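You operate a simulated robot arm through the tools that you are given. There is no shell and no other tool. Be economical: measure what you need, move in short steps, check, and stop when the job is done.

Carry out the task below with a simulated two-armed robot. There is one attempt and no reset: what you move stays moved.

## Task
The tea is ready: pour the teal cup and keep the rest covered.
Fine: small knob off first; white pan by its handle, cup to its line, pan onto the cork trivet, then white lid on: still hot (over 60 C).

The check looks at the end state, three seconds after you hand in, the way a careful person would. Anything else that was tipped, shoved, dropped, spilled or broken makes it a failure. Lids that push on must go on centred and level and be pressed home; caps that screw on are set level and turned clockwise until they are tight.

## Robot
Two 7-joint arms with two-finger parallel grippers on one trunk, on a base that drives. Base frame: it is fixed to the floor where the robot stands at the start and does not move with it; the origin is under the middle of the robot, x ahead of it, y to its left, z up. Lengths are in cm, angles in rad, forces in N, time in s.
The left shoulder is at the start at [3, 11.9, 111], the right one opposite. With the tool pointing down near the work surface each hand reaches from about 18 to 66 cm from the robot's upright axis, wherever it stands, measured 20 degrees to its own side. Places, roughly: big ladle [25, 175, 125]; big skimmer [50, 150, 125]; glass lid (21x21x6 cm) [80, -60, 100]; inner pot (19x18x12 cm) [80, -60, 90]; orange cup (11x8x8 cm) [90, -40, 120]; red cloth [25, 125, 75]; red lid (17x17x5 cm) [50, 20, 100]; small knob [40, 0, 90]; small ladle [50, 175, 150]; small skimmer [50, 150, 150]; steel lid (17x17x5 cm) [90, -10, 150]; steel saucepan [25, 175, 125]; teal cup (11x8x8 cm) [60, -50, 80]; top of the cork trivet [60, -30, 80]; white lid (15x15x5 cm) [30, 70, 80]. Payload 3.43 kg a hand.
The TCP of each hand is the grasp point between the finger pads, 3 cm short of the fingertips. In the tool frame z runs along the fingers and y along their closing line. Largest opening 9.4 cm; finger width 2.8, thickness 1; the body of the gripper, 5 by 9.6 cm, starts 5.5 cm behind the TCP.
Orientation is that of the tool frame in the base frame, as a unit quaternion [x, y, z, w]. With the fingers straight down and closing along the base's y, the tool's x points along the base's -x, its y along +y and its z along -z.

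## Interface
- The arms move only by the tool send_rows. It takes "left_rows", "right_rows" or both (then of equal length, played together; a hand with none holds still); each is a list of rows, each a list of 6 numbers: the shift along the base's x, y, z in units of 30 mm (1.0 is 30 mm), then the turn, a rotation vector about the base's x, y, z in units of 6 degrees (1.0 is 6 degrees). In form: [[dx, dy, dz, ax, ay, az], ...]. A call has 1 to 20 rows; each row shifts and turns the commanded pose from where the row before left it. "left_gripper" and "right_gripper" are, for a hand that has rows, the finger opening in cm, from 0 to 9.4, set as the call begins (left out, the last holds). A call with a number of a shift or a turn outside -1 to 1 is refused whole. A row lasts 0.2 s, in which the tool goes at most 5 cm and 0.15 rad; a call with a longer step from one row to the next is refused whole, and so is a gripper value outside its range. Where a pose cannot be reached the arm comes as near as it can. A force on the tool above 40 N (or 10 N above the force at the start of the call, whichever is more), or a blocked arm, ends the call early, and 0.2 s more pass. The fingers move at their own pace (about 7.2 cm/s each) and stop on an object; they squeeze with about 31 N. The grip force told is the motor's: it shows also when the fingers shut on nothing. Time passes only in rows, and 0.2 s behind the last, so rows that do not move let the fingers close. The reply holds the time, the measured pose of the TCP, the force on the tool along the base axes, the opening and the grip force, in the units named above and with some noise, with the torque about the TCP (base axes, N m) and any sound that the robot's microphone picked up.
- Cameras (640 x 400 px; columns grow to the right, rows downward): "scene" is now at [4.29, 0.47, 182.26]; the picture's right is [0.01, -1.00, 0.00], its down [-0.83, -0.01, -0.56] and it looks along [0.56, 0.00, -0.83] (base axes); focal length 253 px, centre (320, 200). "left" rides on the left gripper at [7.6, -1.4, -10.2] in its tool frame; the picture's right is [0.18, 0.98, 0.00], its down [-0.75, 0.14, -0.64] and it looks along [-0.63, 0.12, 0.77] (tool axes); focal length 243 px, centre (320, 200). "right" rides on the right gripper at [7.6, 1.4, -10.2] in its tool frame; the picture's right is [-0.18, 0.98, 0.00], its down [-0.75, -0.14, -0.64] and it looks along [-0.63, -0.12, 0.77] (tool axes); focal length 243 px, centre (320, 200).
- get_image(camera): a new picture of that camera. It takes no simulated time.
- slide_trunk(by): slides the trunk up (or, below 0, down) by that many cm; the arms and the scene camera ride with it, the base frame stays. It gives what a move gives, with no picture.
- base_move(legs): drives the robot by 1 to 6 legs, each [ahead, turn to the left] in cm and rad, along the robot's own axes; the way and the turn of a leg run together, so that a leg with both is an arc; at most 150 cm and 3.142 rad a leg. The arms and the cameras ride along, it lands a little off, and it stops where it bumps. It gives what a move gives.
- pan_tilt(pan, tilt): turns the head with the scene camera to pan (to the left, within 2.496 rad either way) and tilt (down, from -0.506 to 1.204), counted from straight ahead of the robot. It gives what a move gives.
- point_at(camera, pixels): for up to 12 pixels [column, row] of the newest picture of that camera ("zoom" is the newest enlarged one), the place [x, y, z] in the base frame of the surface seen there, good to about 0.2 cm, but the place of the scene camera against the robot may be out by one fixed shift of up to 2.5 cm in any direction. It takes no simulated time.
- inspect(camera, box): a new picture of the part [left, top, right, bottom] of that camera's present view, enlarged. It takes no simulated time.
- close_job(): hands the job in; it is judged then, once.

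Go step by step. Measure first, check grasps and placings, and put right what went wrong. The budget is 80 turns and 70 pictures, counting those below and the enlarged ones. Unless the task says otherwise, let go and move clear before handing in, and close with one line.

The tools are called after "Emit:" by a JSON object that holds its "name" and its "arguments". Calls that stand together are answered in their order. send_rows: Moves the arms, as the interface text tells. Its arguments: {"type":"object","properties":{"left_rows":{"type":"array"},"left_gripper":{"type":"number"},"right_rows":{"type":"array"},"right_gripper":{"type":"number"}},"required":[]} The other tools are called the same way: slide_trunk (by) slides the trunk up or down; base_move (legs) drives the base; pan_tilt (pan, tilt) turns the head that bears the scene camera; get_image (camera) takes a picture; point_at (camera, pixels) gives the place of the surface under pixels of a picture; inspect (camera, box) takes an enlarged picture of a part of a camera's view; close_job () hands the job in.

At the start:

```text
time: 0.0
left_eef_pos: [39.34, 17.3, 123.0]
left_ee_rot: [0.0, 1.0, 0.0, 0.001]
left_wrist_force: [-0.6, -0.1, -0.4]
left_torque: [0.0, -0.05, 0.04]
left_gripper_width: 9.39
left_grasp_force: 0.0
right_eef_pos: [38.37, -19.32, 123.37]
right_ee_rot: [0.0, 1.0, 0.0, 0.0]
right_wrist_force: [-0.3, -0.1, -0.6]
right_torque: [-0.05, 0.0, -0.04]
right_gripper_width: 9.39
right_grasp_force: 0.1
trunk travel left (down, up): [-37.5, 3.5]
robot x, y, heading: [-0.26, 0.26, 0.005]
head pan, tilt: [0.007, 0.97]
```

scene: 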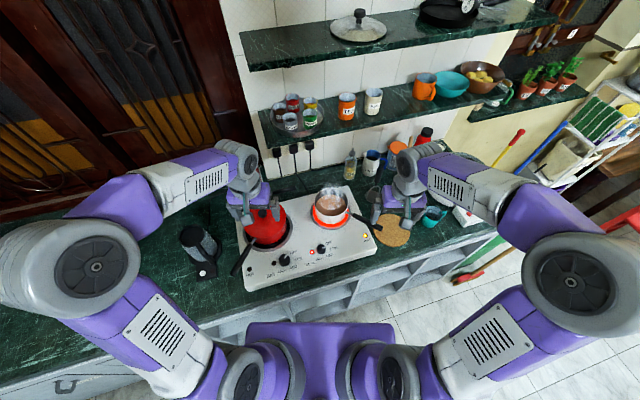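
right: 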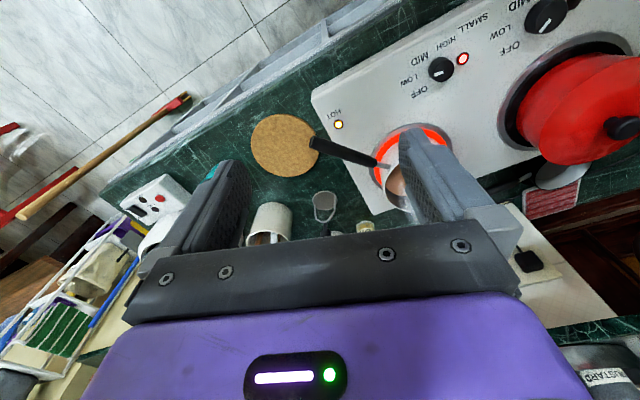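
left: 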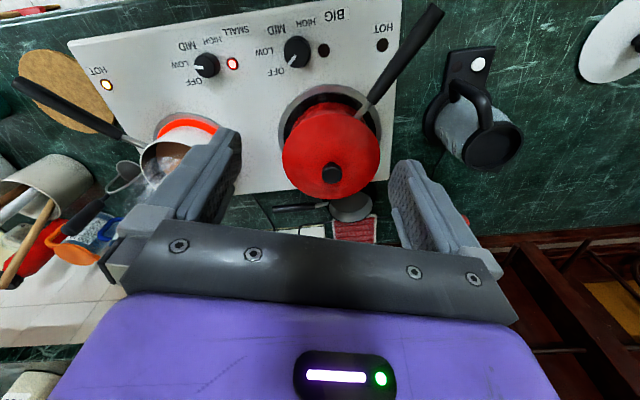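

The pictures show the hob with the white pan on the small burner (scene ~330,205), its handle pointing right towards the trivet (390,230). The small knob is near (321,249). I'll enlarge the view and measure.

Emit:
{"name": "inspect", "arguments": {"camera": "scene", "box": [230, 160, 470, 310]}}

Emit:
{"name": "inspect", "arguments": {"camera": "right", "box": [230, 20, 550, 220]}}

Emit:
{"name": "point_at", "arguments": {"camera": "right", "pixels": [[440, 68], [440, 80], [285, 145], [316, 143], [372, 162], [268, 218], [395, 185], [545, 15], [338, 125], [325, 205], [206, 178]]}}

Emit:
{"name": "point_at", "arguments": {"camera": "left", "pixels": [[206, 64], [206, 76], [60, 80], [20, 82], [100, 122], [150, 155], [297, 50], [636, 44], [600, 50], [600, 20]]}}

```text
2.67 times, centred on (350, 235) of scene
```

zoom: 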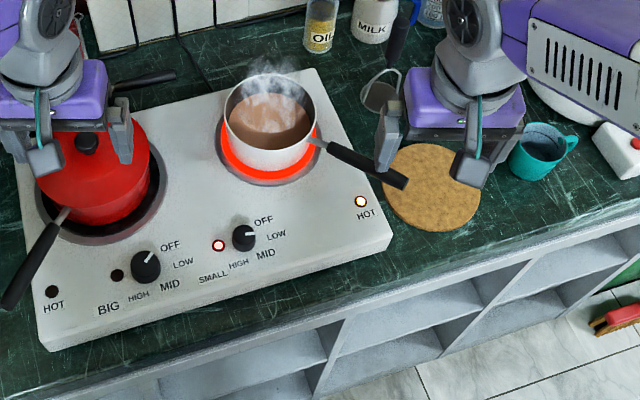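

```text
2.00 times, centred on (390, 120) of right
```

zoom: 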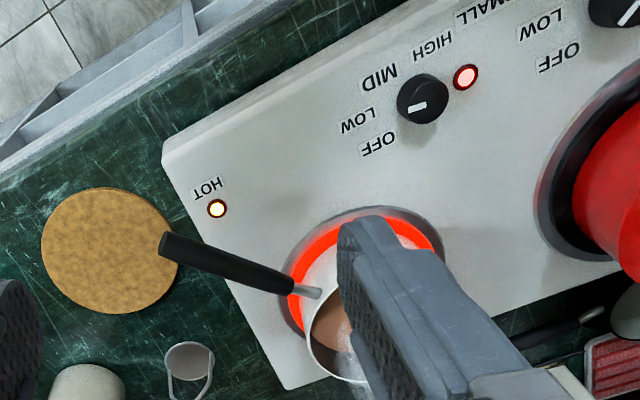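

```text
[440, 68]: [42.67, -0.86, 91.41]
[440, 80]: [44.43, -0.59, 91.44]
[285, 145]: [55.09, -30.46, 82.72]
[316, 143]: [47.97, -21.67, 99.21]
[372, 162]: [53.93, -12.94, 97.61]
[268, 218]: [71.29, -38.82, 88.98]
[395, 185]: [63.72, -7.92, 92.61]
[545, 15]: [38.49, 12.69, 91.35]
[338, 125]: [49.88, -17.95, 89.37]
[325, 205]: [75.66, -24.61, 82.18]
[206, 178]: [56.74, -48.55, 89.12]
```

```text
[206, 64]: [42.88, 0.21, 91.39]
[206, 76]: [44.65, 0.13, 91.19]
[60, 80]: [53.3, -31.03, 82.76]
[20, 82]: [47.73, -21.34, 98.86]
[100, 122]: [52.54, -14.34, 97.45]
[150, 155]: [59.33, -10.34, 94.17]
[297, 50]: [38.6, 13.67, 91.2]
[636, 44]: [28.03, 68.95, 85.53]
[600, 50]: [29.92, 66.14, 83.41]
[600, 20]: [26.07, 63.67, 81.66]
```

The knob's mark needs reading, so I'll enlarge both knobs.

Emit:
{"name": "inspect", "arguments": {"camera": "scene", "box": [270, 230, 350, 280]}}

Emit:
{"name": "inspect", "arguments": {"camera": "left", "box": [160, 20, 320, 120]}}

Emit:
{"name": "point_at", "arguments": {"camera": "zoom", "pixels": [[184, 178], [190, 215], [165, 175], [230, 175], [138, 246], [90, 170], [80, 100], [215, 40], [550, 120], [285, 170]]}}

```text
8.00 times, centred on (310, 255) of scene
```

zoom: 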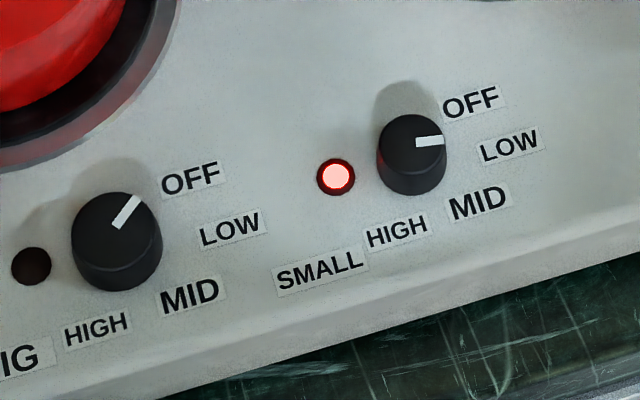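

```text
4.00 times, centred on (240, 70) of left
```

zoom: 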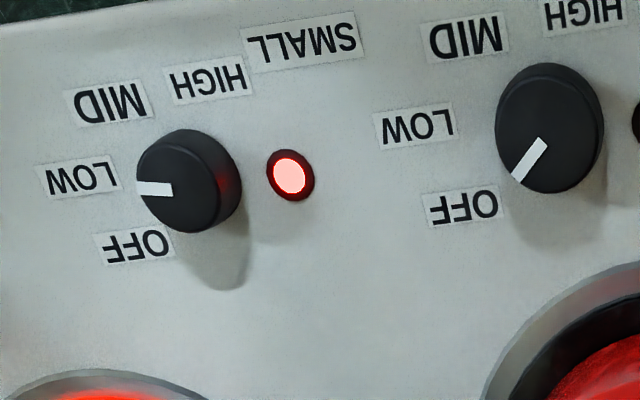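

```text
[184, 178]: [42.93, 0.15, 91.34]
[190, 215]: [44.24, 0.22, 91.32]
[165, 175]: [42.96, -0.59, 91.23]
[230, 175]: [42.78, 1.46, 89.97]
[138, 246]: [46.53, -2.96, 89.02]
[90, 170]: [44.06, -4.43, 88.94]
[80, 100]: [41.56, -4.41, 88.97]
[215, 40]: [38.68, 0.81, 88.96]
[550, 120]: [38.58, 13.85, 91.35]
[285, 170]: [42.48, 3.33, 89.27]
```

The left view shows the small knob's mark on LOW; OFF is about 45° counter-clockwise seen from above. I'll move the left hand over the knob at about (42.9, 0), with the right hand moving aside.

Emit:
{"name": "send_rows", "arguments": {"left_rows": [[0.2, -0.97, -0.5, 0, 0, 0], [0.2, -0.97, -0.5, 0, 0, 0], [0.2, -0.97, -0.5, 0, 0, 0], [0.2, -0.97, -0.5, 0, 0, 0], [0.2, -0.97, -0.5, 0, 0, 0], [0.2, -0.97, -0.5, 0, 0, 0], [0, 0, 0, 0, 0, 0]], "right_rows": [[0, -0.7, 0, 0, 0, 0], [0, -0.7, 0, 0, 0, 0], [0, -0.7, 0, 0, 0, 0], [0, -0.7, 0, 0, 0, 0], [0, -0.7, 0, 0, 0, 0], [0, -0.7, 0, 0, 0, 0], [0, 0, 0, 0, 0, 0]], "left_gripper": 7}}

Emit:
{"name": "get_image", "arguments": {"camera": "left"}}

Emit:
{"name": "get_image", "arguments": {"camera": "right"}}

Emit:
{"name": "get_image", "arguments": {"camera": "scene"}}

```text
time: 1.6
left_eef_pos: [42.9, -0.1, 113.99]
left_ee_rot: [0.0, 1.0, -0.001, 0.001]
left_wrist_force: [-1.1, 0.7, 1.0]
left_torque: [-0.03, 0.01, -0.01]
left_gripper_width: 7.0
left_grasp_force: 0.0
right_eef_pos: [38.36, -31.85, 123.44]
right_ee_rot: [-0.001, 1.0, 0.0, 0.0]
right_wrist_force: [-0.9, -0.4, 0.4]
right_torque: [-0.03, 0.0, 0.02]
right_gripper_width: 9.38
right_grasp_force: 0.1
trunk travel left (down, up): [-37.5, 3.5]
robot x, y, heading: [-0.3, -0.26, -0.001]
head pan, tilt: [0.007, 0.97]
```

```text
62 pictures are left
```

left: 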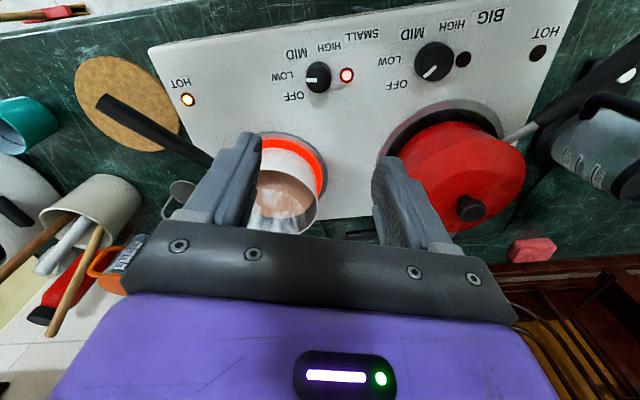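

```text
61 pictures are left
```

right: 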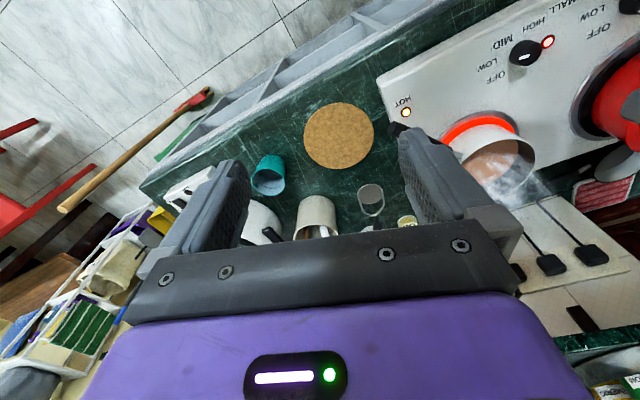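

```text
60 pictures are left
```

scene: 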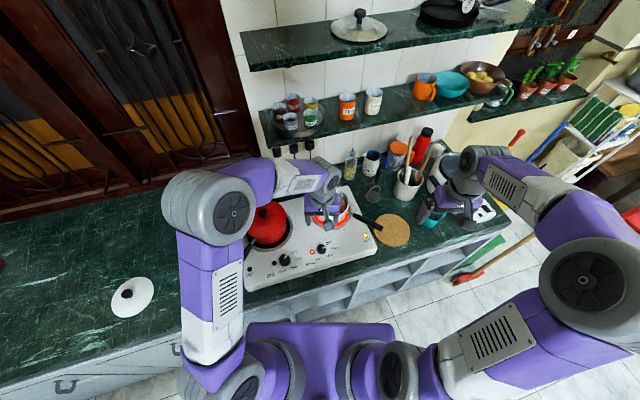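

The left view now has the knob at (318,77). The right view shows the trivet (338,137) and teal cup (268,175). I'll measure them all.

Emit:
{"name": "point_at", "arguments": {"camera": "left", "pixels": [[316, 78], [308, 79], [328, 74], [132, 105], [105, 100], [190, 148], [260, 180], [314, 200], [432, 65]]}}

Emit:
{"name": "point_at", "arguments": {"camera": "right", "pixels": [[338, 104], [338, 167], [304, 137], [372, 137], [268, 156], [254, 180], [284, 180], [269, 186], [268, 172], [523, 53], [490, 155], [372, 186]]}}

Emit:
{"name": "point_at", "arguments": {"camera": "scene", "pixels": [[323, 249], [392, 230], [132, 296], [127, 294], [110, 300], [154, 293], [370, 225]]}}

Emit:
{"name": "inspect", "arguments": {"camera": "right", "box": [220, 90, 380, 190]}}

```text
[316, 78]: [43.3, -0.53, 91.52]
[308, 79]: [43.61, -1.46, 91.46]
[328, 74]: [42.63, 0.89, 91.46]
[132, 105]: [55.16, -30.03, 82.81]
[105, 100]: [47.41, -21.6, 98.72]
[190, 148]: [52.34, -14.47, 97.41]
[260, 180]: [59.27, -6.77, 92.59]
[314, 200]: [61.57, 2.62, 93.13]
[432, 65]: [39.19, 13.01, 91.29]
```

```text
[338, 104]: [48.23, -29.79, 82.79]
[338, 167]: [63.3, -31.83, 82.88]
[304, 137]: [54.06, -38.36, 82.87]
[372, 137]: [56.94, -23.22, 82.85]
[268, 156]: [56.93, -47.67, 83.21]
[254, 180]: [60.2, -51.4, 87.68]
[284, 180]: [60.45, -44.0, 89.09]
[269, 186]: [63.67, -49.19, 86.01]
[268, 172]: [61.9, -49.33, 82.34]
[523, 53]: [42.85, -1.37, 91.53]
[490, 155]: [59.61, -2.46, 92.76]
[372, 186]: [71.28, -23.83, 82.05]
```

```text
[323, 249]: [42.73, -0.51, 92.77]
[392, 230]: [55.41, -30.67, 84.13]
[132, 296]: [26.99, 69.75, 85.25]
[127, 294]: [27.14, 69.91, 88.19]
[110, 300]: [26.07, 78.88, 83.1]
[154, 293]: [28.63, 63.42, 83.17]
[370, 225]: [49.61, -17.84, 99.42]
```

```text
4.00 times, centred on (300, 140) of right
```

zoom: 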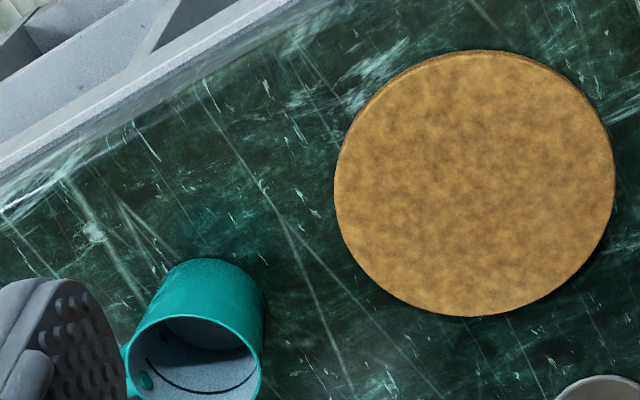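

Knob centre is about (43.1, -0.4), top at z 91.4. I'll lower the left hand to z 92.5 there and close.

Emit:
{"name": "send_rows", "arguments": {"left_rows": [[0.07, -0.1, -0.9, 0, 0, 0], [0, 0, -0.9, 0, 0, 0], [0, 0, -0.9, 0, 0, 0], [0, 0, -0.9, 0, 0, 0], [0, 0, -0.9, 0, 0, 0], [0, 0, -0.9, 0, 0, 0], [0, 0, -0.9, 0, 0, 0], [0, 0, -0.8, 0, 0, 0], [0, 0, 0, 0, 0, 0]]}}

Emit:
{"name": "get_image", "arguments": {"camera": "left"}}

```text
time: 3.6
left_eef_pos: [43.22, -0.49, 92.88]
left_ee_rot: [0.0, 1.0, 0.0, 0.0]
left_wrist_force: [-0.4, -0.6, 0.0]
left_torque: [0.0, 0.03, 0.05]
left_gripper_width: 7.0
left_grasp_force: 0.0
right_eef_pos: [38.44, -31.86, 123.45]
right_ee_rot: [0.0, 1.0, 0.0, 0.0]
right_wrist_force: [-0.6, 0.0, -0.6]
right_torque: [0.05, 0.0, 0.0]
right_gripper_width: 9.41
right_grasp_force: 0.1
trunk travel left (down, up): [-37.5, 3.5]
robot x, y, heading: [0.07, -0.06, 0.003]
head pan, tilt: [0.007, 0.97]
```

```text
58 pictures are left
```

left: 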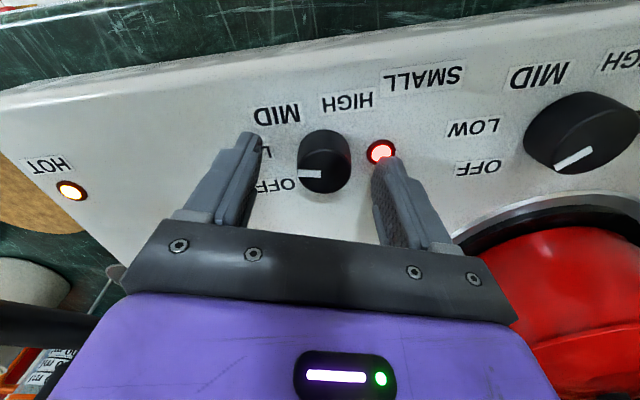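

The fingers straddle the knob at (324,160). I'll check its place once more before closing.

Emit:
{"name": "point_at", "arguments": {"camera": "left", "pixels": [[324, 172], [302, 172], [346, 165], [322, 188], [325, 140], [250, 140], [385, 162]]}}

```text
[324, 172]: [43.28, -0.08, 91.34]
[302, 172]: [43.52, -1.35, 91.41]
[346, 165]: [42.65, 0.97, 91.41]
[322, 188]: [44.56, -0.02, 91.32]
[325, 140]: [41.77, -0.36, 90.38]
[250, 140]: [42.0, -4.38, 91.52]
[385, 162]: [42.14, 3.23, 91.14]
```

The knob centre is (43.2, -0.2), about 2.8 wide. I'll close on it and turn 40° counter-clockwise.

Emit:
{"name": "send_rows", "arguments": {"left_rows": [[0, 0.08, -0.1, 0, 0, 0], [0, 0, 0, 0, 0, 0], [0, 0, 0, 0, 0, 0], [0, 0, 0, 0, 0, 0]], "left_gripper": 1.5}}

Emit:
{"name": "send_rows", "arguments": {"left_rows": [[0, 0, 0, 0, 0, 0.95], [0, 0, 0, 0, 0, 0.95], [0, 0, 0, 0, 0, 0.95], [0, 0, 0, 0, 0, 0.95], [0, 0, 0, 0, 0, 0.95], [0, 0, 0, 0, 0, 0.95], [0, 0, 0, 0, 0, 0.95], [0, 0, 0, 0, 0, 0]]}}

Emit:
{"name": "get_image", "arguments": {"camera": "left"}}

```text
time: 4.6
left_eef_pos: [43.14, -0.31, 92.46]
left_ee_rot: [0.0, 1.0, 0.0, 0.0]
left_wrist_force: [0.9, 1.5, 2.4]
left_torque: [0.09, 0.18, 0.03]
left_gripper_width: 3.23
left_grasp_force: 45.1
right_eef_pos: [38.44, -31.89, 123.31]
right_ee_rot: [0.0, 1.0, 0.0, -0.001]
right_wrist_force: [-0.7, 0.3, 0.6]
right_torque: [0.01, 0.01, -0.01]
right_gripper_width: 9.41
right_grasp_force: 0.1
trunk travel left (down, up): [-37.5, 3.5]
robot x, y, heading: [0.24, 0.05, 0.003]
head pan, tilt: [0.007, 0.97]
```

```text
time: 6.4
left_eef_pos: [43.15, -0.42, 92.5]
left_ee_rot: [-0.342, 0.94, -0.001, 0.001]
left_wrist_force: [6.1, 4.3, 18.6]
left_torque: [0.27, -0.32, 0.01]
left_gripper_width: 3.27
left_grasp_force: 44.8
right_eef_pos: [38.38, -31.86, 123.42]
right_ee_rot: [0.0, 1.0, 0.0, 0.0]
right_wrist_force: [-1.1, -1.0, -0.5]
right_torque: [0.0, 0.0, -0.01]
right_gripper_width: 9.37
right_grasp_force: 0.1
trunk travel left (down, up): [-37.5, 3.5]
robot x, y, heading: [-0.22, 0.02, -0.001]
head pan, tilt: [0.007, 0.97]
```

```text
57 pictures are left
```

left: 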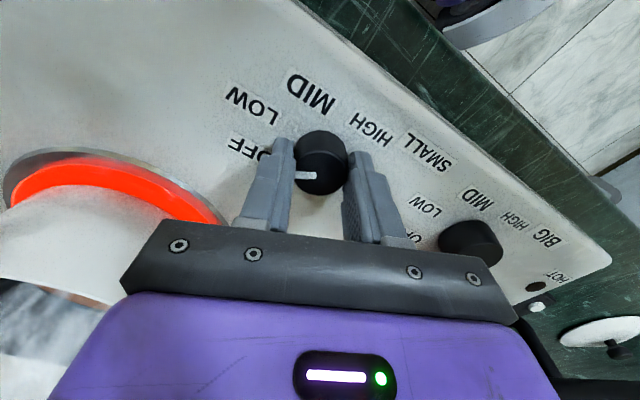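

The knob turned 40° with the grip and the mark seems to be at OFF. I'll release, rise straight up and turn back, then check the light.

Emit:
{"name": "send_rows", "arguments": {"left_rows": [[0, 0, 0, 0, 0, 0], [0, 0, 0, 0, 0, 0], [0, 0, 0.5, 0, 0, 0], [0, 0, 0.9, 0, 0, 0], [0, 0, 0.9, 0, 0, -0.9], [0, 0, 0.9, 0, 0, -0.9], [0, 0, 0.9, 0, 0, -0.9], [0, 0, 0.9, 0, 0, -0.9], [0, 0, 0.9, 0, 0, -0.9], [0, 0, 0.9, 0, 0, -0.9], [0, 0, 0, 0, 0, -0.9], [0, 0, 0, 0, 0, 0]], "left_gripper": 7}}

Emit:
{"name": "inspect", "arguments": {"camera": "left", "box": [240, 20, 480, 170]}}

```text
time: 9.0
left_eef_pos: [43.31, -0.31, 112.92]
left_ee_rot: [-0.017, 1.0, 0.0, 0.001]
left_wrist_force: [-0.6, 0.1, 0.5]
left_torque: [0.01, 0.0, 0.0]
left_gripper_width: 6.98
left_grasp_force: 0.0
right_eef_pos: [38.51, -32.01, 123.33]
right_ee_rot: [0.0, 1.0, 0.0, 0.0]
right_wrist_force: [-0.3, -1.0, 0.3]
right_torque: [-0.02, 0.0, 0.01]
right_gripper_width: 9.39
right_grasp_force: 0.1
trunk travel left (down, up): [-37.5, 3.5]
robot x, y, heading: [0.03, 0.07, -0.007]
head pan, tilt: [0.007, 0.97]
```

```text
2.67 times, centred on (360, 95) of left
```

zoom: 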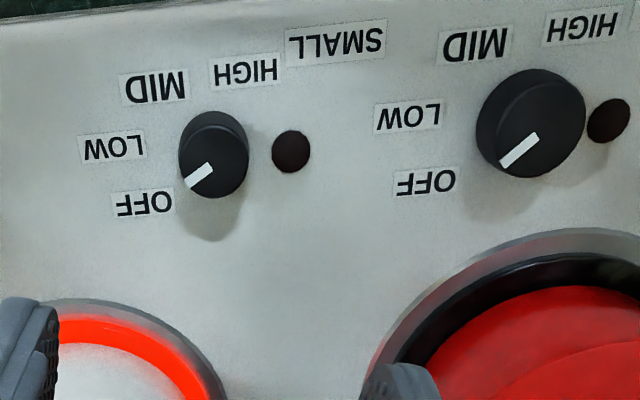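

The small light is off and the mark lines up like the big knob's OFF. Next I'll clear the left hand and look at the pan, the counter edge and the lid.

Emit:
{"name": "send_rows", "arguments": {"left_rows": [[-0.3, 0.9, 0.6, 0, 0, 0], [-0.3, 0.9, 0.6, 0, 0, 0], [-0.3, 0.9, 0.6, 0, 0, 0], [-0.3, 0.9, 0.6, 0, 0, 0], [-0.3, 0.9, 0.6, 0, 0, 0], [-0.3, 0.9, 0.6, 0, 0, 0], [0, 0, 0, 0, 0, 0]]}}

Emit:
{"name": "get_image", "arguments": {"camera": "scene"}}

Emit:
{"name": "inspect", "arguments": {"camera": "scene", "box": [290, 160, 450, 260]}}

Emit:
{"name": "point_at", "arguments": {"camera": "scene", "pixels": [[60, 372], [160, 340], [430, 248], [128, 293], [360, 200], [312, 204], [349, 204], [332, 190], [332, 226]]}}

Emit:
{"name": "point_at", "arguments": {"camera": "zoom", "pixels": [[130, 115], [215, 118], [170, 90], [170, 150], [170, 205], [232, 138], [250, 140], [260, 148], [310, 180], [345, 190], [165, 120], [548, 225]]}}

```text
time: 10.6
left_eef_pos: [37.93, 15.94, 123.69]
left_ee_rot: [-0.018, 1.0, 0.0, -0.001]
left_wrist_force: [0.5, 0.2, 0.3]
left_torque: [-0.01, -0.02, 0.01]
left_gripper_width: 7.02
left_grasp_force: 0.1
right_eef_pos: [38.48, -32.07, 123.48]
right_ee_rot: [0.001, 1.0, 0.001, 0.0]
right_wrist_force: [-0.3, 0.0, -0.4]
right_torque: [0.01, 0.02, -0.03]
right_gripper_width: 9.42
right_grasp_force: 0.1
trunk travel left (down, up): [-37.5, 3.5]
robot x, y, heading: [-0.07, 0.19, 0.002]
head pan, tilt: [0.007, 0.97]
```

```text
55 pictures are left
```

scene: 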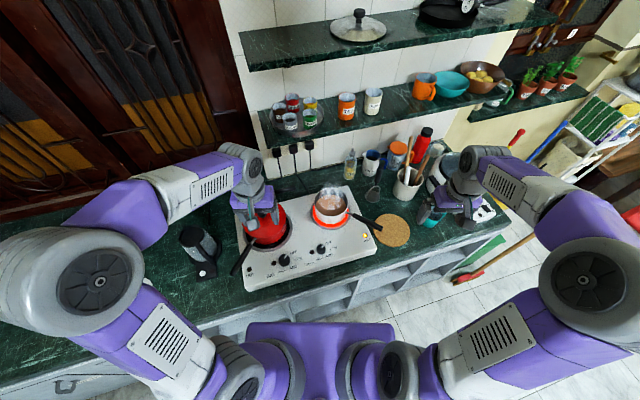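

```text
4.00 times, centred on (370, 210) of scene
```

zoom: 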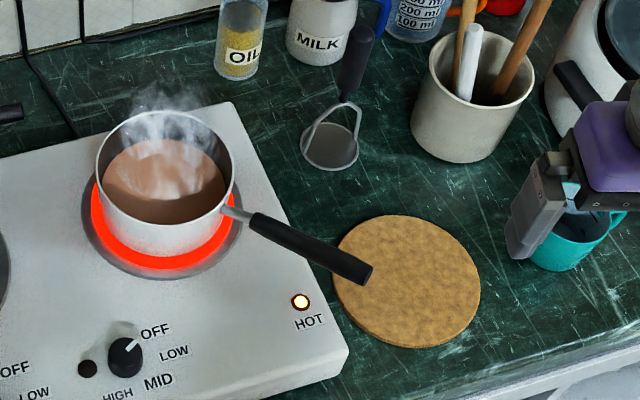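

```text
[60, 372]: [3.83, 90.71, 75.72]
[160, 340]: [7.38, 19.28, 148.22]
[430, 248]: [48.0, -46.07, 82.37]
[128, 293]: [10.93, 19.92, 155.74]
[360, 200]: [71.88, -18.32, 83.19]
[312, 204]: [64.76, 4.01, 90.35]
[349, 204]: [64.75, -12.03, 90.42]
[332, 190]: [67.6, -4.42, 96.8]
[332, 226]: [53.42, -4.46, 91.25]
```

```text
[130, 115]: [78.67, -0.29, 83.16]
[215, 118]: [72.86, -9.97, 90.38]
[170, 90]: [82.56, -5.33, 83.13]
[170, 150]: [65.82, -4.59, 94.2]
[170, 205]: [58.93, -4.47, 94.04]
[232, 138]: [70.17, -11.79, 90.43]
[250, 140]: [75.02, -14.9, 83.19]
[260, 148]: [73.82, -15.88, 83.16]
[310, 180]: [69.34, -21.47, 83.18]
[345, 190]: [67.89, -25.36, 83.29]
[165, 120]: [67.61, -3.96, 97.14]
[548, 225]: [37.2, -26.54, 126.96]
```

The pan is on the glowing ring with its handle running from (225,208) to (370,275) in the zoom. I'll take exact points.

Emit:
{"name": "point_at", "arguments": {"camera": "zoom", "pixels": [[98, 172], [232, 168], [165, 111], [165, 224], [165, 180], [165, 252], [228, 210], [256, 222], [300, 243], [340, 260], [366, 272], [128, 205]]}}

Emit:
{"name": "pan_tilt", "arguments": {"pan": 0.9, "tilt": 0.9}}

Emit:
{"name": "get_image", "arguments": {"camera": "scene"}}

```text
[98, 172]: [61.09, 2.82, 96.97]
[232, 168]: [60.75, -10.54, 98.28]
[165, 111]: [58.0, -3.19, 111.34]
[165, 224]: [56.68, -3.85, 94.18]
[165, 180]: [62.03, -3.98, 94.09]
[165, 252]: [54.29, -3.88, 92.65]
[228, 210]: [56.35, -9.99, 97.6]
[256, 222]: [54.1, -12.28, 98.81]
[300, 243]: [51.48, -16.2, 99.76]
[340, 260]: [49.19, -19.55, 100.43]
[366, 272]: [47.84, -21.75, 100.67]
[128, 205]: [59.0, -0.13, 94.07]
```

```text
time: 11.8
left_eef_pos: [37.84, 15.96, 123.61]
left_ee_rot: [-0.017, 1.0, 0.001, 0.001]
left_wrist_force: [-0.7, -0.3, 0.0]
left_torque: [0.0, 0.0, 0.02]
left_gripper_width: 7.02
left_grasp_force: 0.0
right_eef_pos: [38.38, -31.9, 123.46]
right_ee_rot: [0.0, 1.0, 0.0, 0.0]
right_wrist_force: [-0.5, 0.3, -0.8]
right_torque: [-0.02, 0.01, -0.04]
right_gripper_width: 9.4
right_grasp_force: 0.1
trunk travel left (down, up): [-37.5, 3.5]
robot x, y, heading: [0.2, -0.21, -0.003]
head pan, tilt: [0.901, 0.901]
```

```text
53 pictures are left
```

scene: 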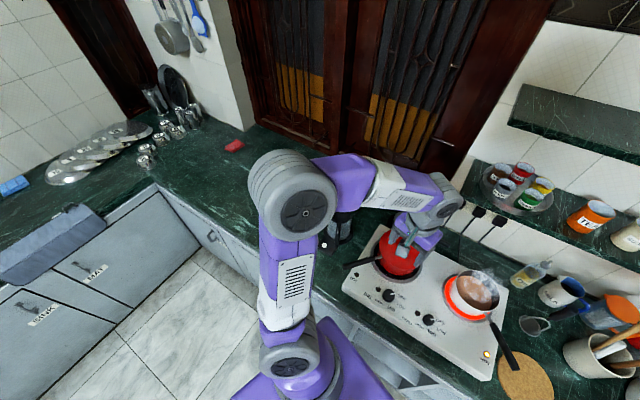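

The left forearm hides the lid, but I can see the counter front. I'll measure its edge to plan the drive.

Emit:
{"name": "point_at", "arguments": {"camera": "scene", "pixels": [[160, 188], [205, 215], [245, 248], [320, 290], [350, 312], [400, 350], [140, 195], [60, 260], [340, 250]]}}

Emit:
{"name": "get_image", "arguments": {"camera": "left"}}

```text
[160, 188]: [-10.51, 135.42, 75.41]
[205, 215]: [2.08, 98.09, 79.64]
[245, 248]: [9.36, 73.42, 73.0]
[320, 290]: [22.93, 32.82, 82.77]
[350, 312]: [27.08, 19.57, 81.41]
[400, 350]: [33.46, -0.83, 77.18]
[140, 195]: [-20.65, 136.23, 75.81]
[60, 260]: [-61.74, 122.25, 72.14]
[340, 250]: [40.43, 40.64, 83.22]
```

```text
52 pictures are left
```

left: 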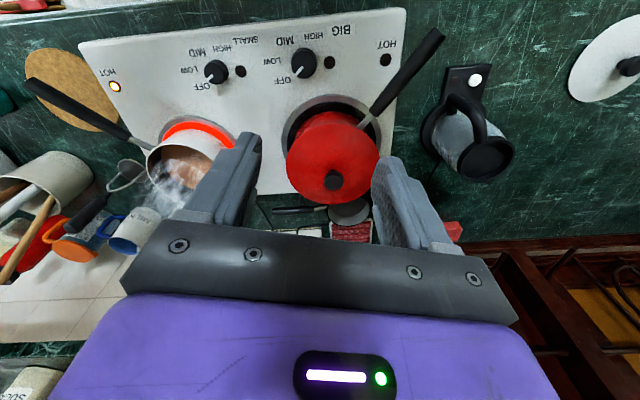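

The counter edge runs about 18° skew (direction (-0.31, 0.95)), and the lid knob is near (27.5, 70). I'll back off 5 cm, turn along the edge, drive 40 cm and turn back to face the lid.

Emit:
{"name": "base_move", "arguments": {"legs": [[-5, 0], [0, 1.885], [40, 0], [0, -1.615]]}}

Emit:
{"name": "get_image", "arguments": {"camera": "left"}}

```text
time: 23.3
left_eef_pos: [16.32, 62.63, 123.66]
left_ee_rot: [-0.137, 0.991, -0.001, 0.0]
left_wrist_force: [-0.4, -0.8, 0.4]
left_torque: [-0.02, -0.01, 0.01]
left_gripper_width: 7.01
left_grasp_force: 0.0
right_eef_pos: [28.17, 16.36, 123.3]
right_ee_rot: [-0.119, 0.993, 0.0, 0.0]
right_wrist_force: [0.2, -0.4, -0.5]
right_torque: [0.01, -0.01, 0.02]
right_gripper_width: 9.42
right_grasp_force: 0.1
trunk travel left (down, up): [-37.5, 3.5]
robot x, y, heading: [-16.75, 38.37, 0.237]
head pan, tilt: [0.901, 0.901]
```

```text
51 pictures are left
```

left: 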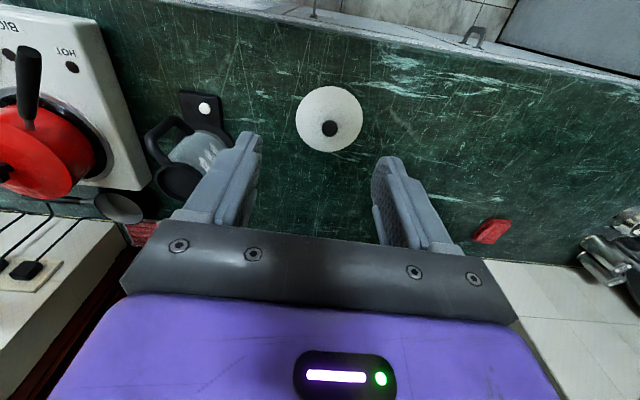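

The lid is at (329,120) in the left view, with its knob at (329,128). I'll measure it.

Emit:
{"name": "point_at", "arguments": {"camera": "left", "pixels": [[329, 128], [329, 122], [329, 92], [300, 120], [360, 120], [330, 148], [310, 105], [250, 60]]}}

Emit:
{"name": "inspect", "arguments": {"camera": "left", "box": [280, 70, 380, 160]}}

```text
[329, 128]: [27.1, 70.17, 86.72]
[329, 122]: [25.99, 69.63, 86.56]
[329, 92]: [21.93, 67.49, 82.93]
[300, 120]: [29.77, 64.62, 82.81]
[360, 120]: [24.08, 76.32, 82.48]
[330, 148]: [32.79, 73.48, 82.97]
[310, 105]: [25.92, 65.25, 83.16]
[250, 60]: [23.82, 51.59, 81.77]
```

```text
4.44 times, centred on (330, 115) of left
```

zoom: 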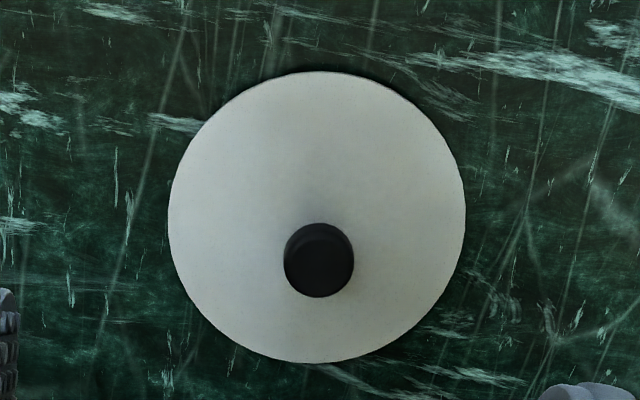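

The lid's knob is at (27, 70.1), top z 86.7. I'll go above it first, to z≈95.

Emit:
{"name": "send_rows", "arguments": {"left_rows": [[0.36, 0.25, -0.8, 0, 0, 0], [0.36, 0.25, -0.8, 0, 0, 0], [0.36, 0.25, -0.8, 0, 0, 0], [0.36, 0.25, -0.8, 0, 0, 0], [0.36, 0.25, -0.8, 0, 0, 0], [0.36, 0.25, -0.8, 0, 0, 0], [0.36, 0.25, -0.8, 0, 0, 0], [0.36, 0.25, -0.8, 0, 0, 0], [0.36, 0.25, -0.8, 0, 0, 0], [0.36, 0.25, -0.8, 0, 0, 0], [0, 0, -0.8, 0, 0, 0], [0, 0, -0.7, 0, 0, 0], [0, 0, 0, 0, 0, 0]]}}

Emit:
{"name": "get_image", "arguments": {"camera": "left"}}

```text
time: 26.1
left_eef_pos: [27.27, 70.3, 95.12]
left_ee_rot: [-0.137, 0.991, 0.0, 0.0]
left_wrist_force: [0.6, 0.2, -0.5]
left_torque: [0.0, -0.03, -0.04]
left_gripper_width: 7.0
left_grasp_force: 0.1
right_eef_pos: [28.19, 16.28, 123.39]
right_ee_rot: [-0.119, 0.993, -0.001, 0.0]
right_wrist_force: [-0.1, -0.3, -0.3]
right_torque: [-0.01, 0.0, -0.02]
right_gripper_width: 9.37
right_grasp_force: 0.0
trunk travel left (down, up): [-37.5, 3.5]
robot x, y, heading: [-16.77, 38.68, 0.236]
head pan, tilt: [0.901, 0.901]
```

```text
49 pictures are left
```

left: 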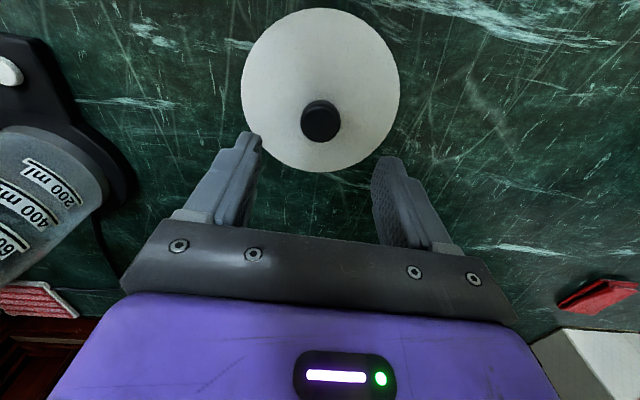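

The knob sits centred between the fingers at (320,122). I'll verify its place, then go down and grip.

Emit:
{"name": "point_at", "arguments": {"camera": "left", "pixels": [[320, 126], [304, 124], [337, 124], [320, 110], [320, 142], [320, 60]]}}

Emit:
{"name": "send_rows", "arguments": {"left_rows": [[0, 0, -0.6, 0, 0, 0], [0, 0, -0.6, 0, 0, 0], [0, 0, -0.6, 0, 0, 0], [0, 0, -0.6, 0, 0, 0], [0, 0, 0, 0, 0, 0]]}}

Emit:
{"name": "inspect", "arguments": {"camera": "left", "box": [200, 40, 440, 240]}}

```text
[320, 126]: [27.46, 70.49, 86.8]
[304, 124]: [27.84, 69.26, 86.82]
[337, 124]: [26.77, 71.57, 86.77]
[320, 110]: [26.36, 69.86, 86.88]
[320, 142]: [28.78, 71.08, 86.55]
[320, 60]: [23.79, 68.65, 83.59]
```

```text
time: 27.3
left_eef_pos: [27.01, 70.3, 88.03]
left_ee_rot: [-0.136, 0.991, -0.001, 0.0]
left_wrist_force: [0.2, 0.4, 0.8]
left_torque: [-0.01, 0.01, 0.02]
left_gripper_width: 7.01
left_grasp_force: 0.0
right_eef_pos: [28.18, 16.16, 123.39]
right_ee_rot: [-0.119, 0.993, 0.0, 0.0]
right_wrist_force: [0.0, -0.3, 0.0]
right_torque: [0.03, 0.0, 0.0]
right_gripper_width: 9.38
right_grasp_force: 0.1
trunk travel left (down, up): [-37.5, 3.5]
robot x, y, heading: [-16.86, 38.45, 0.236]
head pan, tilt: [0.901, 0.901]
```

```text
2.00 times, centred on (320, 140) of left
```

zoom: 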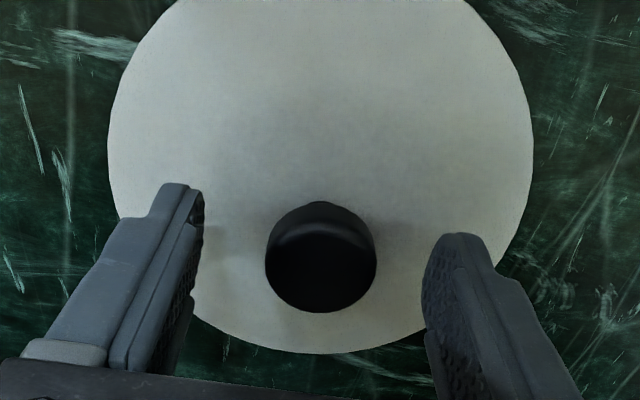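

The knob centre is (27.4, 70.4). I'll shift slightly, close and lift.

Emit:
{"name": "send_rows", "arguments": {"left_rows": [[0.13, 0.04, -0.1, 0, 0, 0], [0, 0, 0, 0, 0, 0], [0, 0, 0, 0, 0, 0], [0, 0, 0, 0, 0, 0], [0, 0, 0, 0, 0, 0]], "left_gripper": 1}}

Emit:
{"name": "send_rows", "arguments": {"left_rows": [[0, 0, 0.3, 0, 0, 0], [0, 0, 0.8, 0, 0, 0], [0, 0, 0.9, 0, 0, 0], [-0.2, 0, 1, 0, 0, 0], [-0.4, 0, 1, 0, 0, 0], [-0.5, 0, 1, 0, 0, 0], [-0.5, 0, 1, 0, 0, 0], [-0.5, 0, 1, 0, 0, 0], [-0.5, 0, 1, 0, 0, 0], [-0.5, 0, 1, 0, 0, 0], [-0.5, 0, 1, 0, 0, 0], [-0.5, 0, 1, 0, 0, 0], [0, 0, 0, 0, 0, 0]]}}

Emit:
{"name": "get_image", "arguments": {"camera": "left"}}

```text
time: 28.5
left_eef_pos: [27.56, 70.32, 87.59]
left_ee_rot: [-0.137, 0.991, 0.0, 0.001]
left_wrist_force: [0.0, 0.3, 1.2]
left_torque: [-0.03, 0.0, 0.01]
left_gripper_width: 3.15
left_grasp_force: 31.0
right_eef_pos: [28.14, 16.35, 123.38]
right_ee_rot: [-0.119, 0.993, 0.0, 0.0]
right_wrist_force: [0.3, 0.0, 0.4]
right_torque: [0.01, 0.03, 0.01]
right_gripper_width: 9.4
right_grasp_force: 0.1
trunk travel left (down, up): [-37.5, 3.5]
robot x, y, heading: [-16.82, 38.2, 0.236]
head pan, tilt: [0.901, 0.901]
```

```text
time: 31.3
left_eef_pos: [15.31, 70.27, 120.6]
left_ee_rot: [-0.136, 0.991, 0.0, -0.001]
left_wrist_force: [0.4, -0.5, -2.4]
left_torque: [-0.04, 0.01, 0.01]
left_gripper_width: 3.12
left_grasp_force: 31.0
right_eef_pos: [28.2, 16.3, 123.33]
right_ee_rot: [-0.118, 0.993, 0.0, 0.001]
right_wrist_force: [0.4, 0.1, 0.2]
right_torque: [0.01, -0.01, 0.01]
right_gripper_width: 9.4
right_grasp_force: 0.1
trunk travel left (down, up): [-37.5, 3.5]
robot x, y, heading: [-16.45, 38.24, 0.236]
head pan, tilt: [0.901, 0.901]
```

```text
47 pictures are left
```

left: 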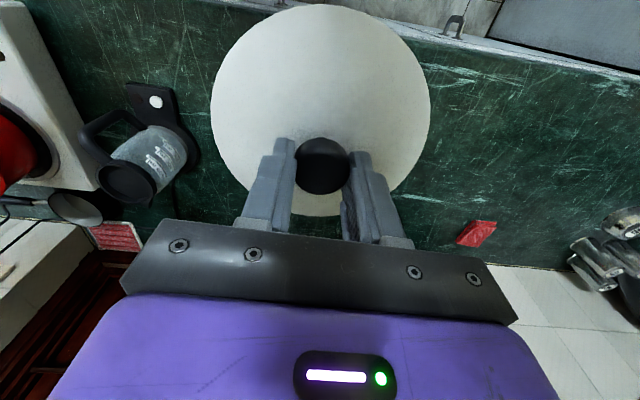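

The lid is held by its knob (grip 31 N, width 3.15). I'll drive to about (3, -28), heading 0.16, from where the right hand reaches the pan handle, trivet and cup.

Emit:
{"name": "base_move", "arguments": {"legs": [[0, -1.521], [69, 0], [0, 1.442]]}}

Emit:
{"name": "pan_tilt", "arguments": {"pan": 0.0, "tilt": 0.95}}

Emit:
{"name": "get_image", "arguments": {"camera": "scene"}}

```text
time: 42.2
left_eef_pos: [37.94, 2.1, 120.48]
left_ee_rot: [-0.094, 0.996, 0.0, 0.0]
left_wrist_force: [-0.7, 0.7, -0.8]
left_torque: [0.02, -0.01, 0.02]
left_gripper_width: 3.14
left_grasp_force: 31.0
right_eef_pos: [46.27, -52.64, 123.39]
right_ee_rot: [-0.076, 0.997, 0.0, 0.0]
right_wrist_force: [0.8, 0.3, 0.0]
right_torque: [-0.01, 0.02, -0.04]
right_gripper_width: 9.42
right_grasp_force: 0.0
trunk travel left (down, up): [-37.5, 3.5]
robot x, y, heading: [3.35, -26.87, 0.151]
head pan, tilt: [0.901, 0.901]
```

```text
time: 43.4
left_eef_pos: [38.02, 2.19, 120.61]
left_ee_rot: [-0.094, 0.996, 0.001, 0.0]
left_wrist_force: [0.6, 0.2, -2.0]
left_torque: [-0.01, 0.0, -0.01]
left_gripper_width: 3.16
left_grasp_force: 30.7
right_eef_pos: [46.31, -52.71, 123.41]
right_ee_rot: [-0.075, 0.997, 0.0, 0.0]
right_wrist_force: [0.4, 0.9, -0.1]
right_torque: [0.02, 0.02, 0.02]
right_gripper_width: 9.4
right_grasp_force: 0.0
trunk travel left (down, up): [-37.5, 3.5]
robot x, y, heading: [3.3, -26.72, 0.151]
head pan, tilt: [0.0, 0.949]
```

```text
46 pictures are left
```

scene: 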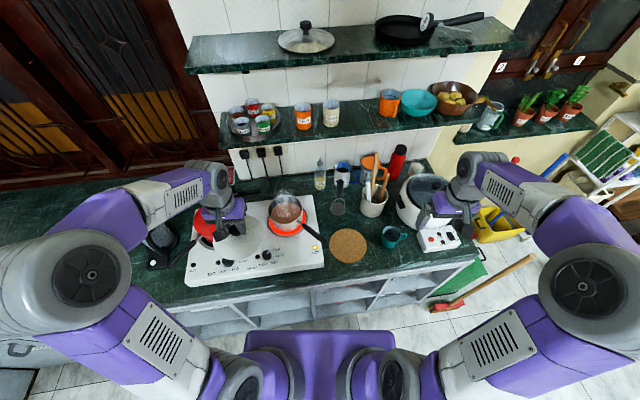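

The robot stands well. I'll bring the right hand over the pan handle (52.6, -14.4) with its yaw at 54°, and shift the left hand with the lid aside.

Emit:
{"name": "send_rows", "arguments": {"right_rows": [[0.105, 0.638, -0.127, 0, 0, 0.379], [0.105, 0.638, -0.127, 0, 0, 0.379], [0.105, 0.638, -0.127, 0, 0, 0.379], [0.105, 0.638, -0.127, 0, 0, 0.379], [0.105, 0.638, -0.127, 0, 0, 0.379], [0.105, 0.638, -0.127, 0, 0, 0.379], [0.105, 0.638, -0.127, 0, 0, 0.379], [0.105, 0.638, -0.127, 0, 0, 0.379], [0.105, 0.638, -0.127, 0, 0, 0.379], [0.105, 0.638, -0.127, 0, 0, 0.379], [0.105, 0.638, -0.127, 0, 0, 0.379], [0.105, 0.638, -0.127, 0, 0, 0.379], [0.105, 0.638, -0.127, 0, 0, 0.379], [0.105, 0.638, -0.127, 0, 0, 0.379], [0.105, 0.638, -0.127, 0, 0, 0.379], [0.105, 0.638, -0.127, 0, 0, 0.379], [0.105, 0.638, -0.127, 0, 0, 0.379], [0.105, 0.638, -0.127, 0, 0, 0.379], [0.105, 0.638, -0.127, 0, 0, 0.379], [0.105, 0.638, -0.127, 0, 0, 0.379]], "left_rows": [[-0.15, 0.25, 0, 0, 0, 0], [-0.15, 0.25, 0, 0, 0, 0], [-0.15, 0.25, 0, 0, 0, 0], [-0.15, 0.25, 0, 0, 0, 0], [-0.15, 0.25, 0, 0, 0, 0], [-0.15, 0.25, 0, 0, 0, 0], [-0.15, 0.25, 0, 0, 0, 0], [-0.15, 0.25, 0, 0, 0, 0], [-0.15, 0.25, 0, 0, 0, 0], [-0.15, 0.25, 0, 0, 0, 0], [-0.15, 0.25, 0, 0, 0, 0], [-0.15, 0.25, 0, 0, 0, 0], [-0.15, 0.25, 0, 0, 0, 0], [0, 0, 0, 0, 0, 0], [0, 0, 0, 0, 0, 0], [0, 0, 0, 0, 0, 0], [0, 0, 0, 0, 0, 0], [0, 0, 0, 0, 0, 0], [0, 0, 0, 0, 0, 0], [0, 0, 0, 0, 0, 0]], "right_gripper": 6}}

Emit:
{"name": "get_image", "arguments": {"camera": "right"}}

Emit:
{"name": "get_image", "arguments": {"camera": "scene"}}

```text
time: 47.6
left_eef_pos: [32.08, 12.1, 120.54]
left_ee_rot: [-0.094, 0.996, -0.001, 0.0]
left_wrist_force: [0.3, 0.2, -1.4]
left_torque: [-0.03, 0.0, 0.02]
left_gripper_width: 3.13
left_grasp_force: 30.9
right_eef_pos: [52.47, -14.42, 115.85]
right_ee_rot: [-0.454, 0.891, -0.001, 0.001]
right_wrist_force: [-0.4, 0.2, 0.1]
right_torque: [0.0, 0.02, 0.0]
right_gripper_width: 6.0
right_grasp_force: 0.0
trunk travel left (down, up): [-37.5, 3.5]
robot x, y, heading: [3.0, -27.46, 0.15]
head pan, tilt: [0.0, 0.949]
```

```text
45 pictures are left
```

right: 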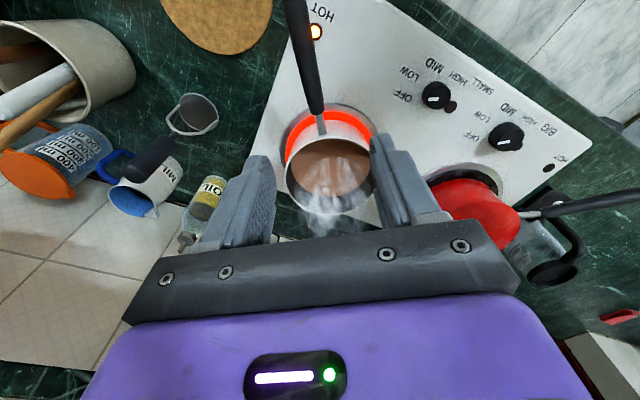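

```text
44 pictures are left
```

scene: 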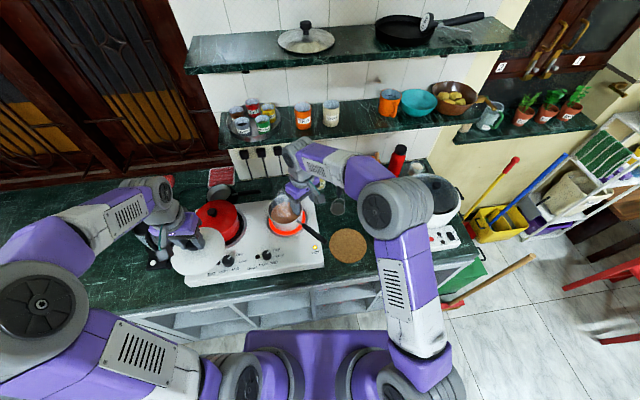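

The right view shows the handle running (300,20)→(320,115) above the fingers. I'll measure handle points and the pan rim.

Emit:
{"name": "point_at", "arguments": {"camera": "right", "pixels": [[300, 30], [307, 60], [313, 85], [317, 105], [304, 85], [321, 85], [321, 125], [288, 170], [368, 170], [328, 160], [328, 142], [296, 5]]}}

Emit:
{"name": "inspect", "arguments": {"camera": "right", "box": [260, 0, 400, 230]}}

```text
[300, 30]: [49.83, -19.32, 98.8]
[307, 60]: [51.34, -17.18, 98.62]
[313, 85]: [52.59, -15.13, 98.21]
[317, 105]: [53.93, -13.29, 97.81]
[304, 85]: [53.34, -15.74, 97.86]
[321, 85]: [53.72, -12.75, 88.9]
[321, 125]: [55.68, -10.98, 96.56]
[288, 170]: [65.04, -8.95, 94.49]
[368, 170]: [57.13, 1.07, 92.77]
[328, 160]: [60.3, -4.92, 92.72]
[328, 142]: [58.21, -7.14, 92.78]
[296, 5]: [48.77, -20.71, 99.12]
```

```text
1.74 times, centred on (330, 115) of right
```

zoom: 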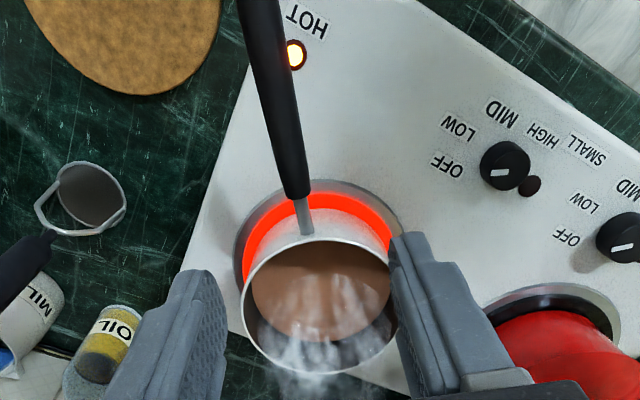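

The handle line passes through (52.9, -14.8) with its top at z 98.1. I'll lower onto it to z 97 and close.

Emit:
{"name": "send_rows", "arguments": {"right_rows": [[0.14, -0.13, -0.785, 0, 0, 0.25], [0, 0, -0.785, 0, 0, 0], [0, 0, -0.785, 0, 0, 0], [0, 0, -0.785, 0, 0, 0], [0, 0, -0.785, 0, 0, 0], [0, 0, -0.785, 0, 0, 0], [0, 0, -0.785, 0, 0, 0], [0, 0, -0.785, 0, 0, 0], [0, 0, 0, 0, 0, 0]]}}

Emit:
{"name": "get_image", "arguments": {"camera": "right"}}

```text
time: 49.6
left_eef_pos: [32.04, 11.91, 120.54]
left_ee_rot: [-0.094, 0.996, 0.001, 0.0]
left_wrist_force: [-0.3, 0.1, -1.7]
left_torque: [-0.05, 0.0, 0.02]
left_gripper_width: 3.12
left_grasp_force: 30.9
right_eef_pos: [52.84, -14.98, 97.0]
right_ee_rot: [-0.466, 0.885, 0.0, -0.001]
right_wrist_force: [-0.5, -0.2, 0.0]
right_torque: [0.03, 0.0, -0.03]
right_gripper_width: 6.0
right_grasp_force: 0.1
trunk travel left (down, up): [-37.5, 3.5]
robot x, y, heading: [3.45, -27.04, 0.148]
head pan, tilt: [0.0, 0.949]
```

```text
42 pictures are left
```

right: 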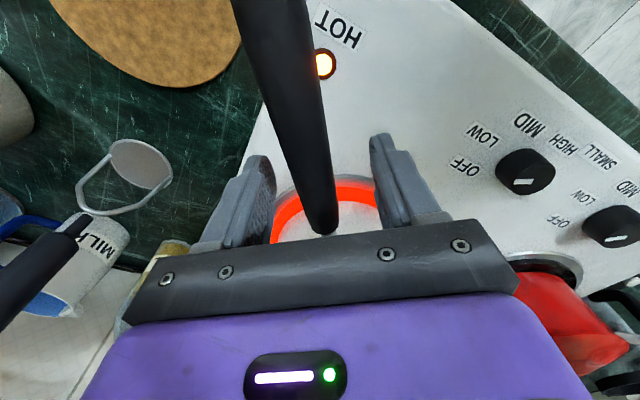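

The handle lies between the fingers at (315,190). I'll close and check the grip.

Emit:
{"name": "send_rows", "arguments": {"right_rows": [[0, 0, 0, 0, 0, 0], [0, 0, 0, 0, 0, 0], [0, 0, 0, 0, 0, 0], [0, 0, 0, 0, 0, 0], [0, 0, 0, 0, 0, 0]], "right_gripper": 0}}

Emit:
{"name": "send_rows", "arguments": {"right_rows": [[0, 0, 0.15, 0, 0, 0], [0, 0, 0.25, 0, 0, 0], [0, 0, 0.3, 0, 0, 0], [0, 0, 0.3, 0, 0, 0], [0, 0, 0.2, 0, 0, 0], [0, 0, 0, 0, 0, 0], [0, 0, 0, 0, 0, 0]]}}

Emit:
{"name": "inspect", "arguments": {"camera": "scene", "box": [230, 160, 390, 280]}}

Emit:
{"name": "get_image", "arguments": {"camera": "right"}}

```text
time: 50.8
left_eef_pos: [32.2, 12.02, 120.58]
left_ee_rot: [-0.095, 0.995, 0.0, 0.0]
left_wrist_force: [1.2, 0.0, -1.7]
left_torque: [0.01, -0.02, -0.02]
left_gripper_width: 3.16
left_grasp_force: 31.2
right_eef_pos: [52.86, -15.05, 96.97]
right_ee_rot: [-0.466, 0.885, 0.001, 0.0]
right_wrist_force: [0.8, -2.5, 0.4]
right_torque: [0.04, -0.17, -0.35]
right_gripper_width: 2.74
right_grasp_force: 31.3
trunk travel left (down, up): [-37.5, 3.5]
robot x, y, heading: [3.43, -27.18, 0.151]
head pan, tilt: [0.0, 0.949]
```

```text
time: 52.4
left_eef_pos: [32.22, 12.05, 120.56]
left_ee_rot: [-0.093, 0.996, -0.001, 0.0]
left_wrist_force: [0.3, -0.6, -2.2]
left_torque: [-0.05, -0.02, -0.02]
left_gripper_width: 3.17
left_grasp_force: 30.7
right_eef_pos: [52.86, -14.83, 100.61]
right_ee_rot: [-0.466, 0.885, 0.001, 0.0]
right_wrist_force: [0.7, -0.1, -5.3]
right_torque: [-0.54, 0.39, 0.0]
right_gripper_width: 2.74
right_grasp_force: 31.2
trunk travel left (down, up): [-37.5, 3.5]
robot x, y, heading: [3.18, -26.81, 0.147]
head pan, tilt: [0.0, 0.949]
```

```text
3.33 times, centred on (310, 220) of scene
```

zoom: 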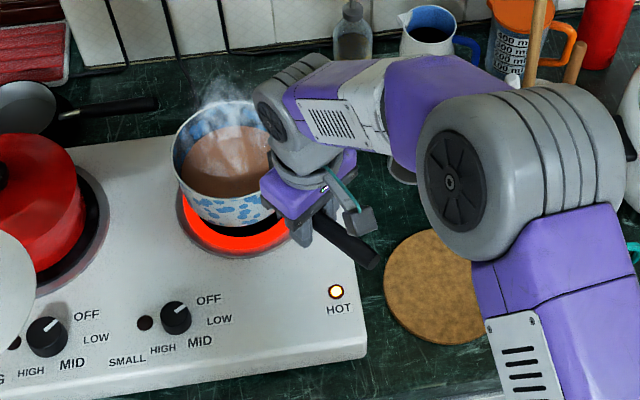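

```text
40 pictures are left
```

right: 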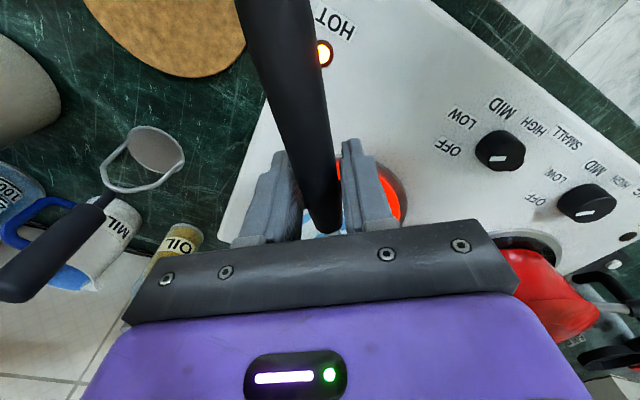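

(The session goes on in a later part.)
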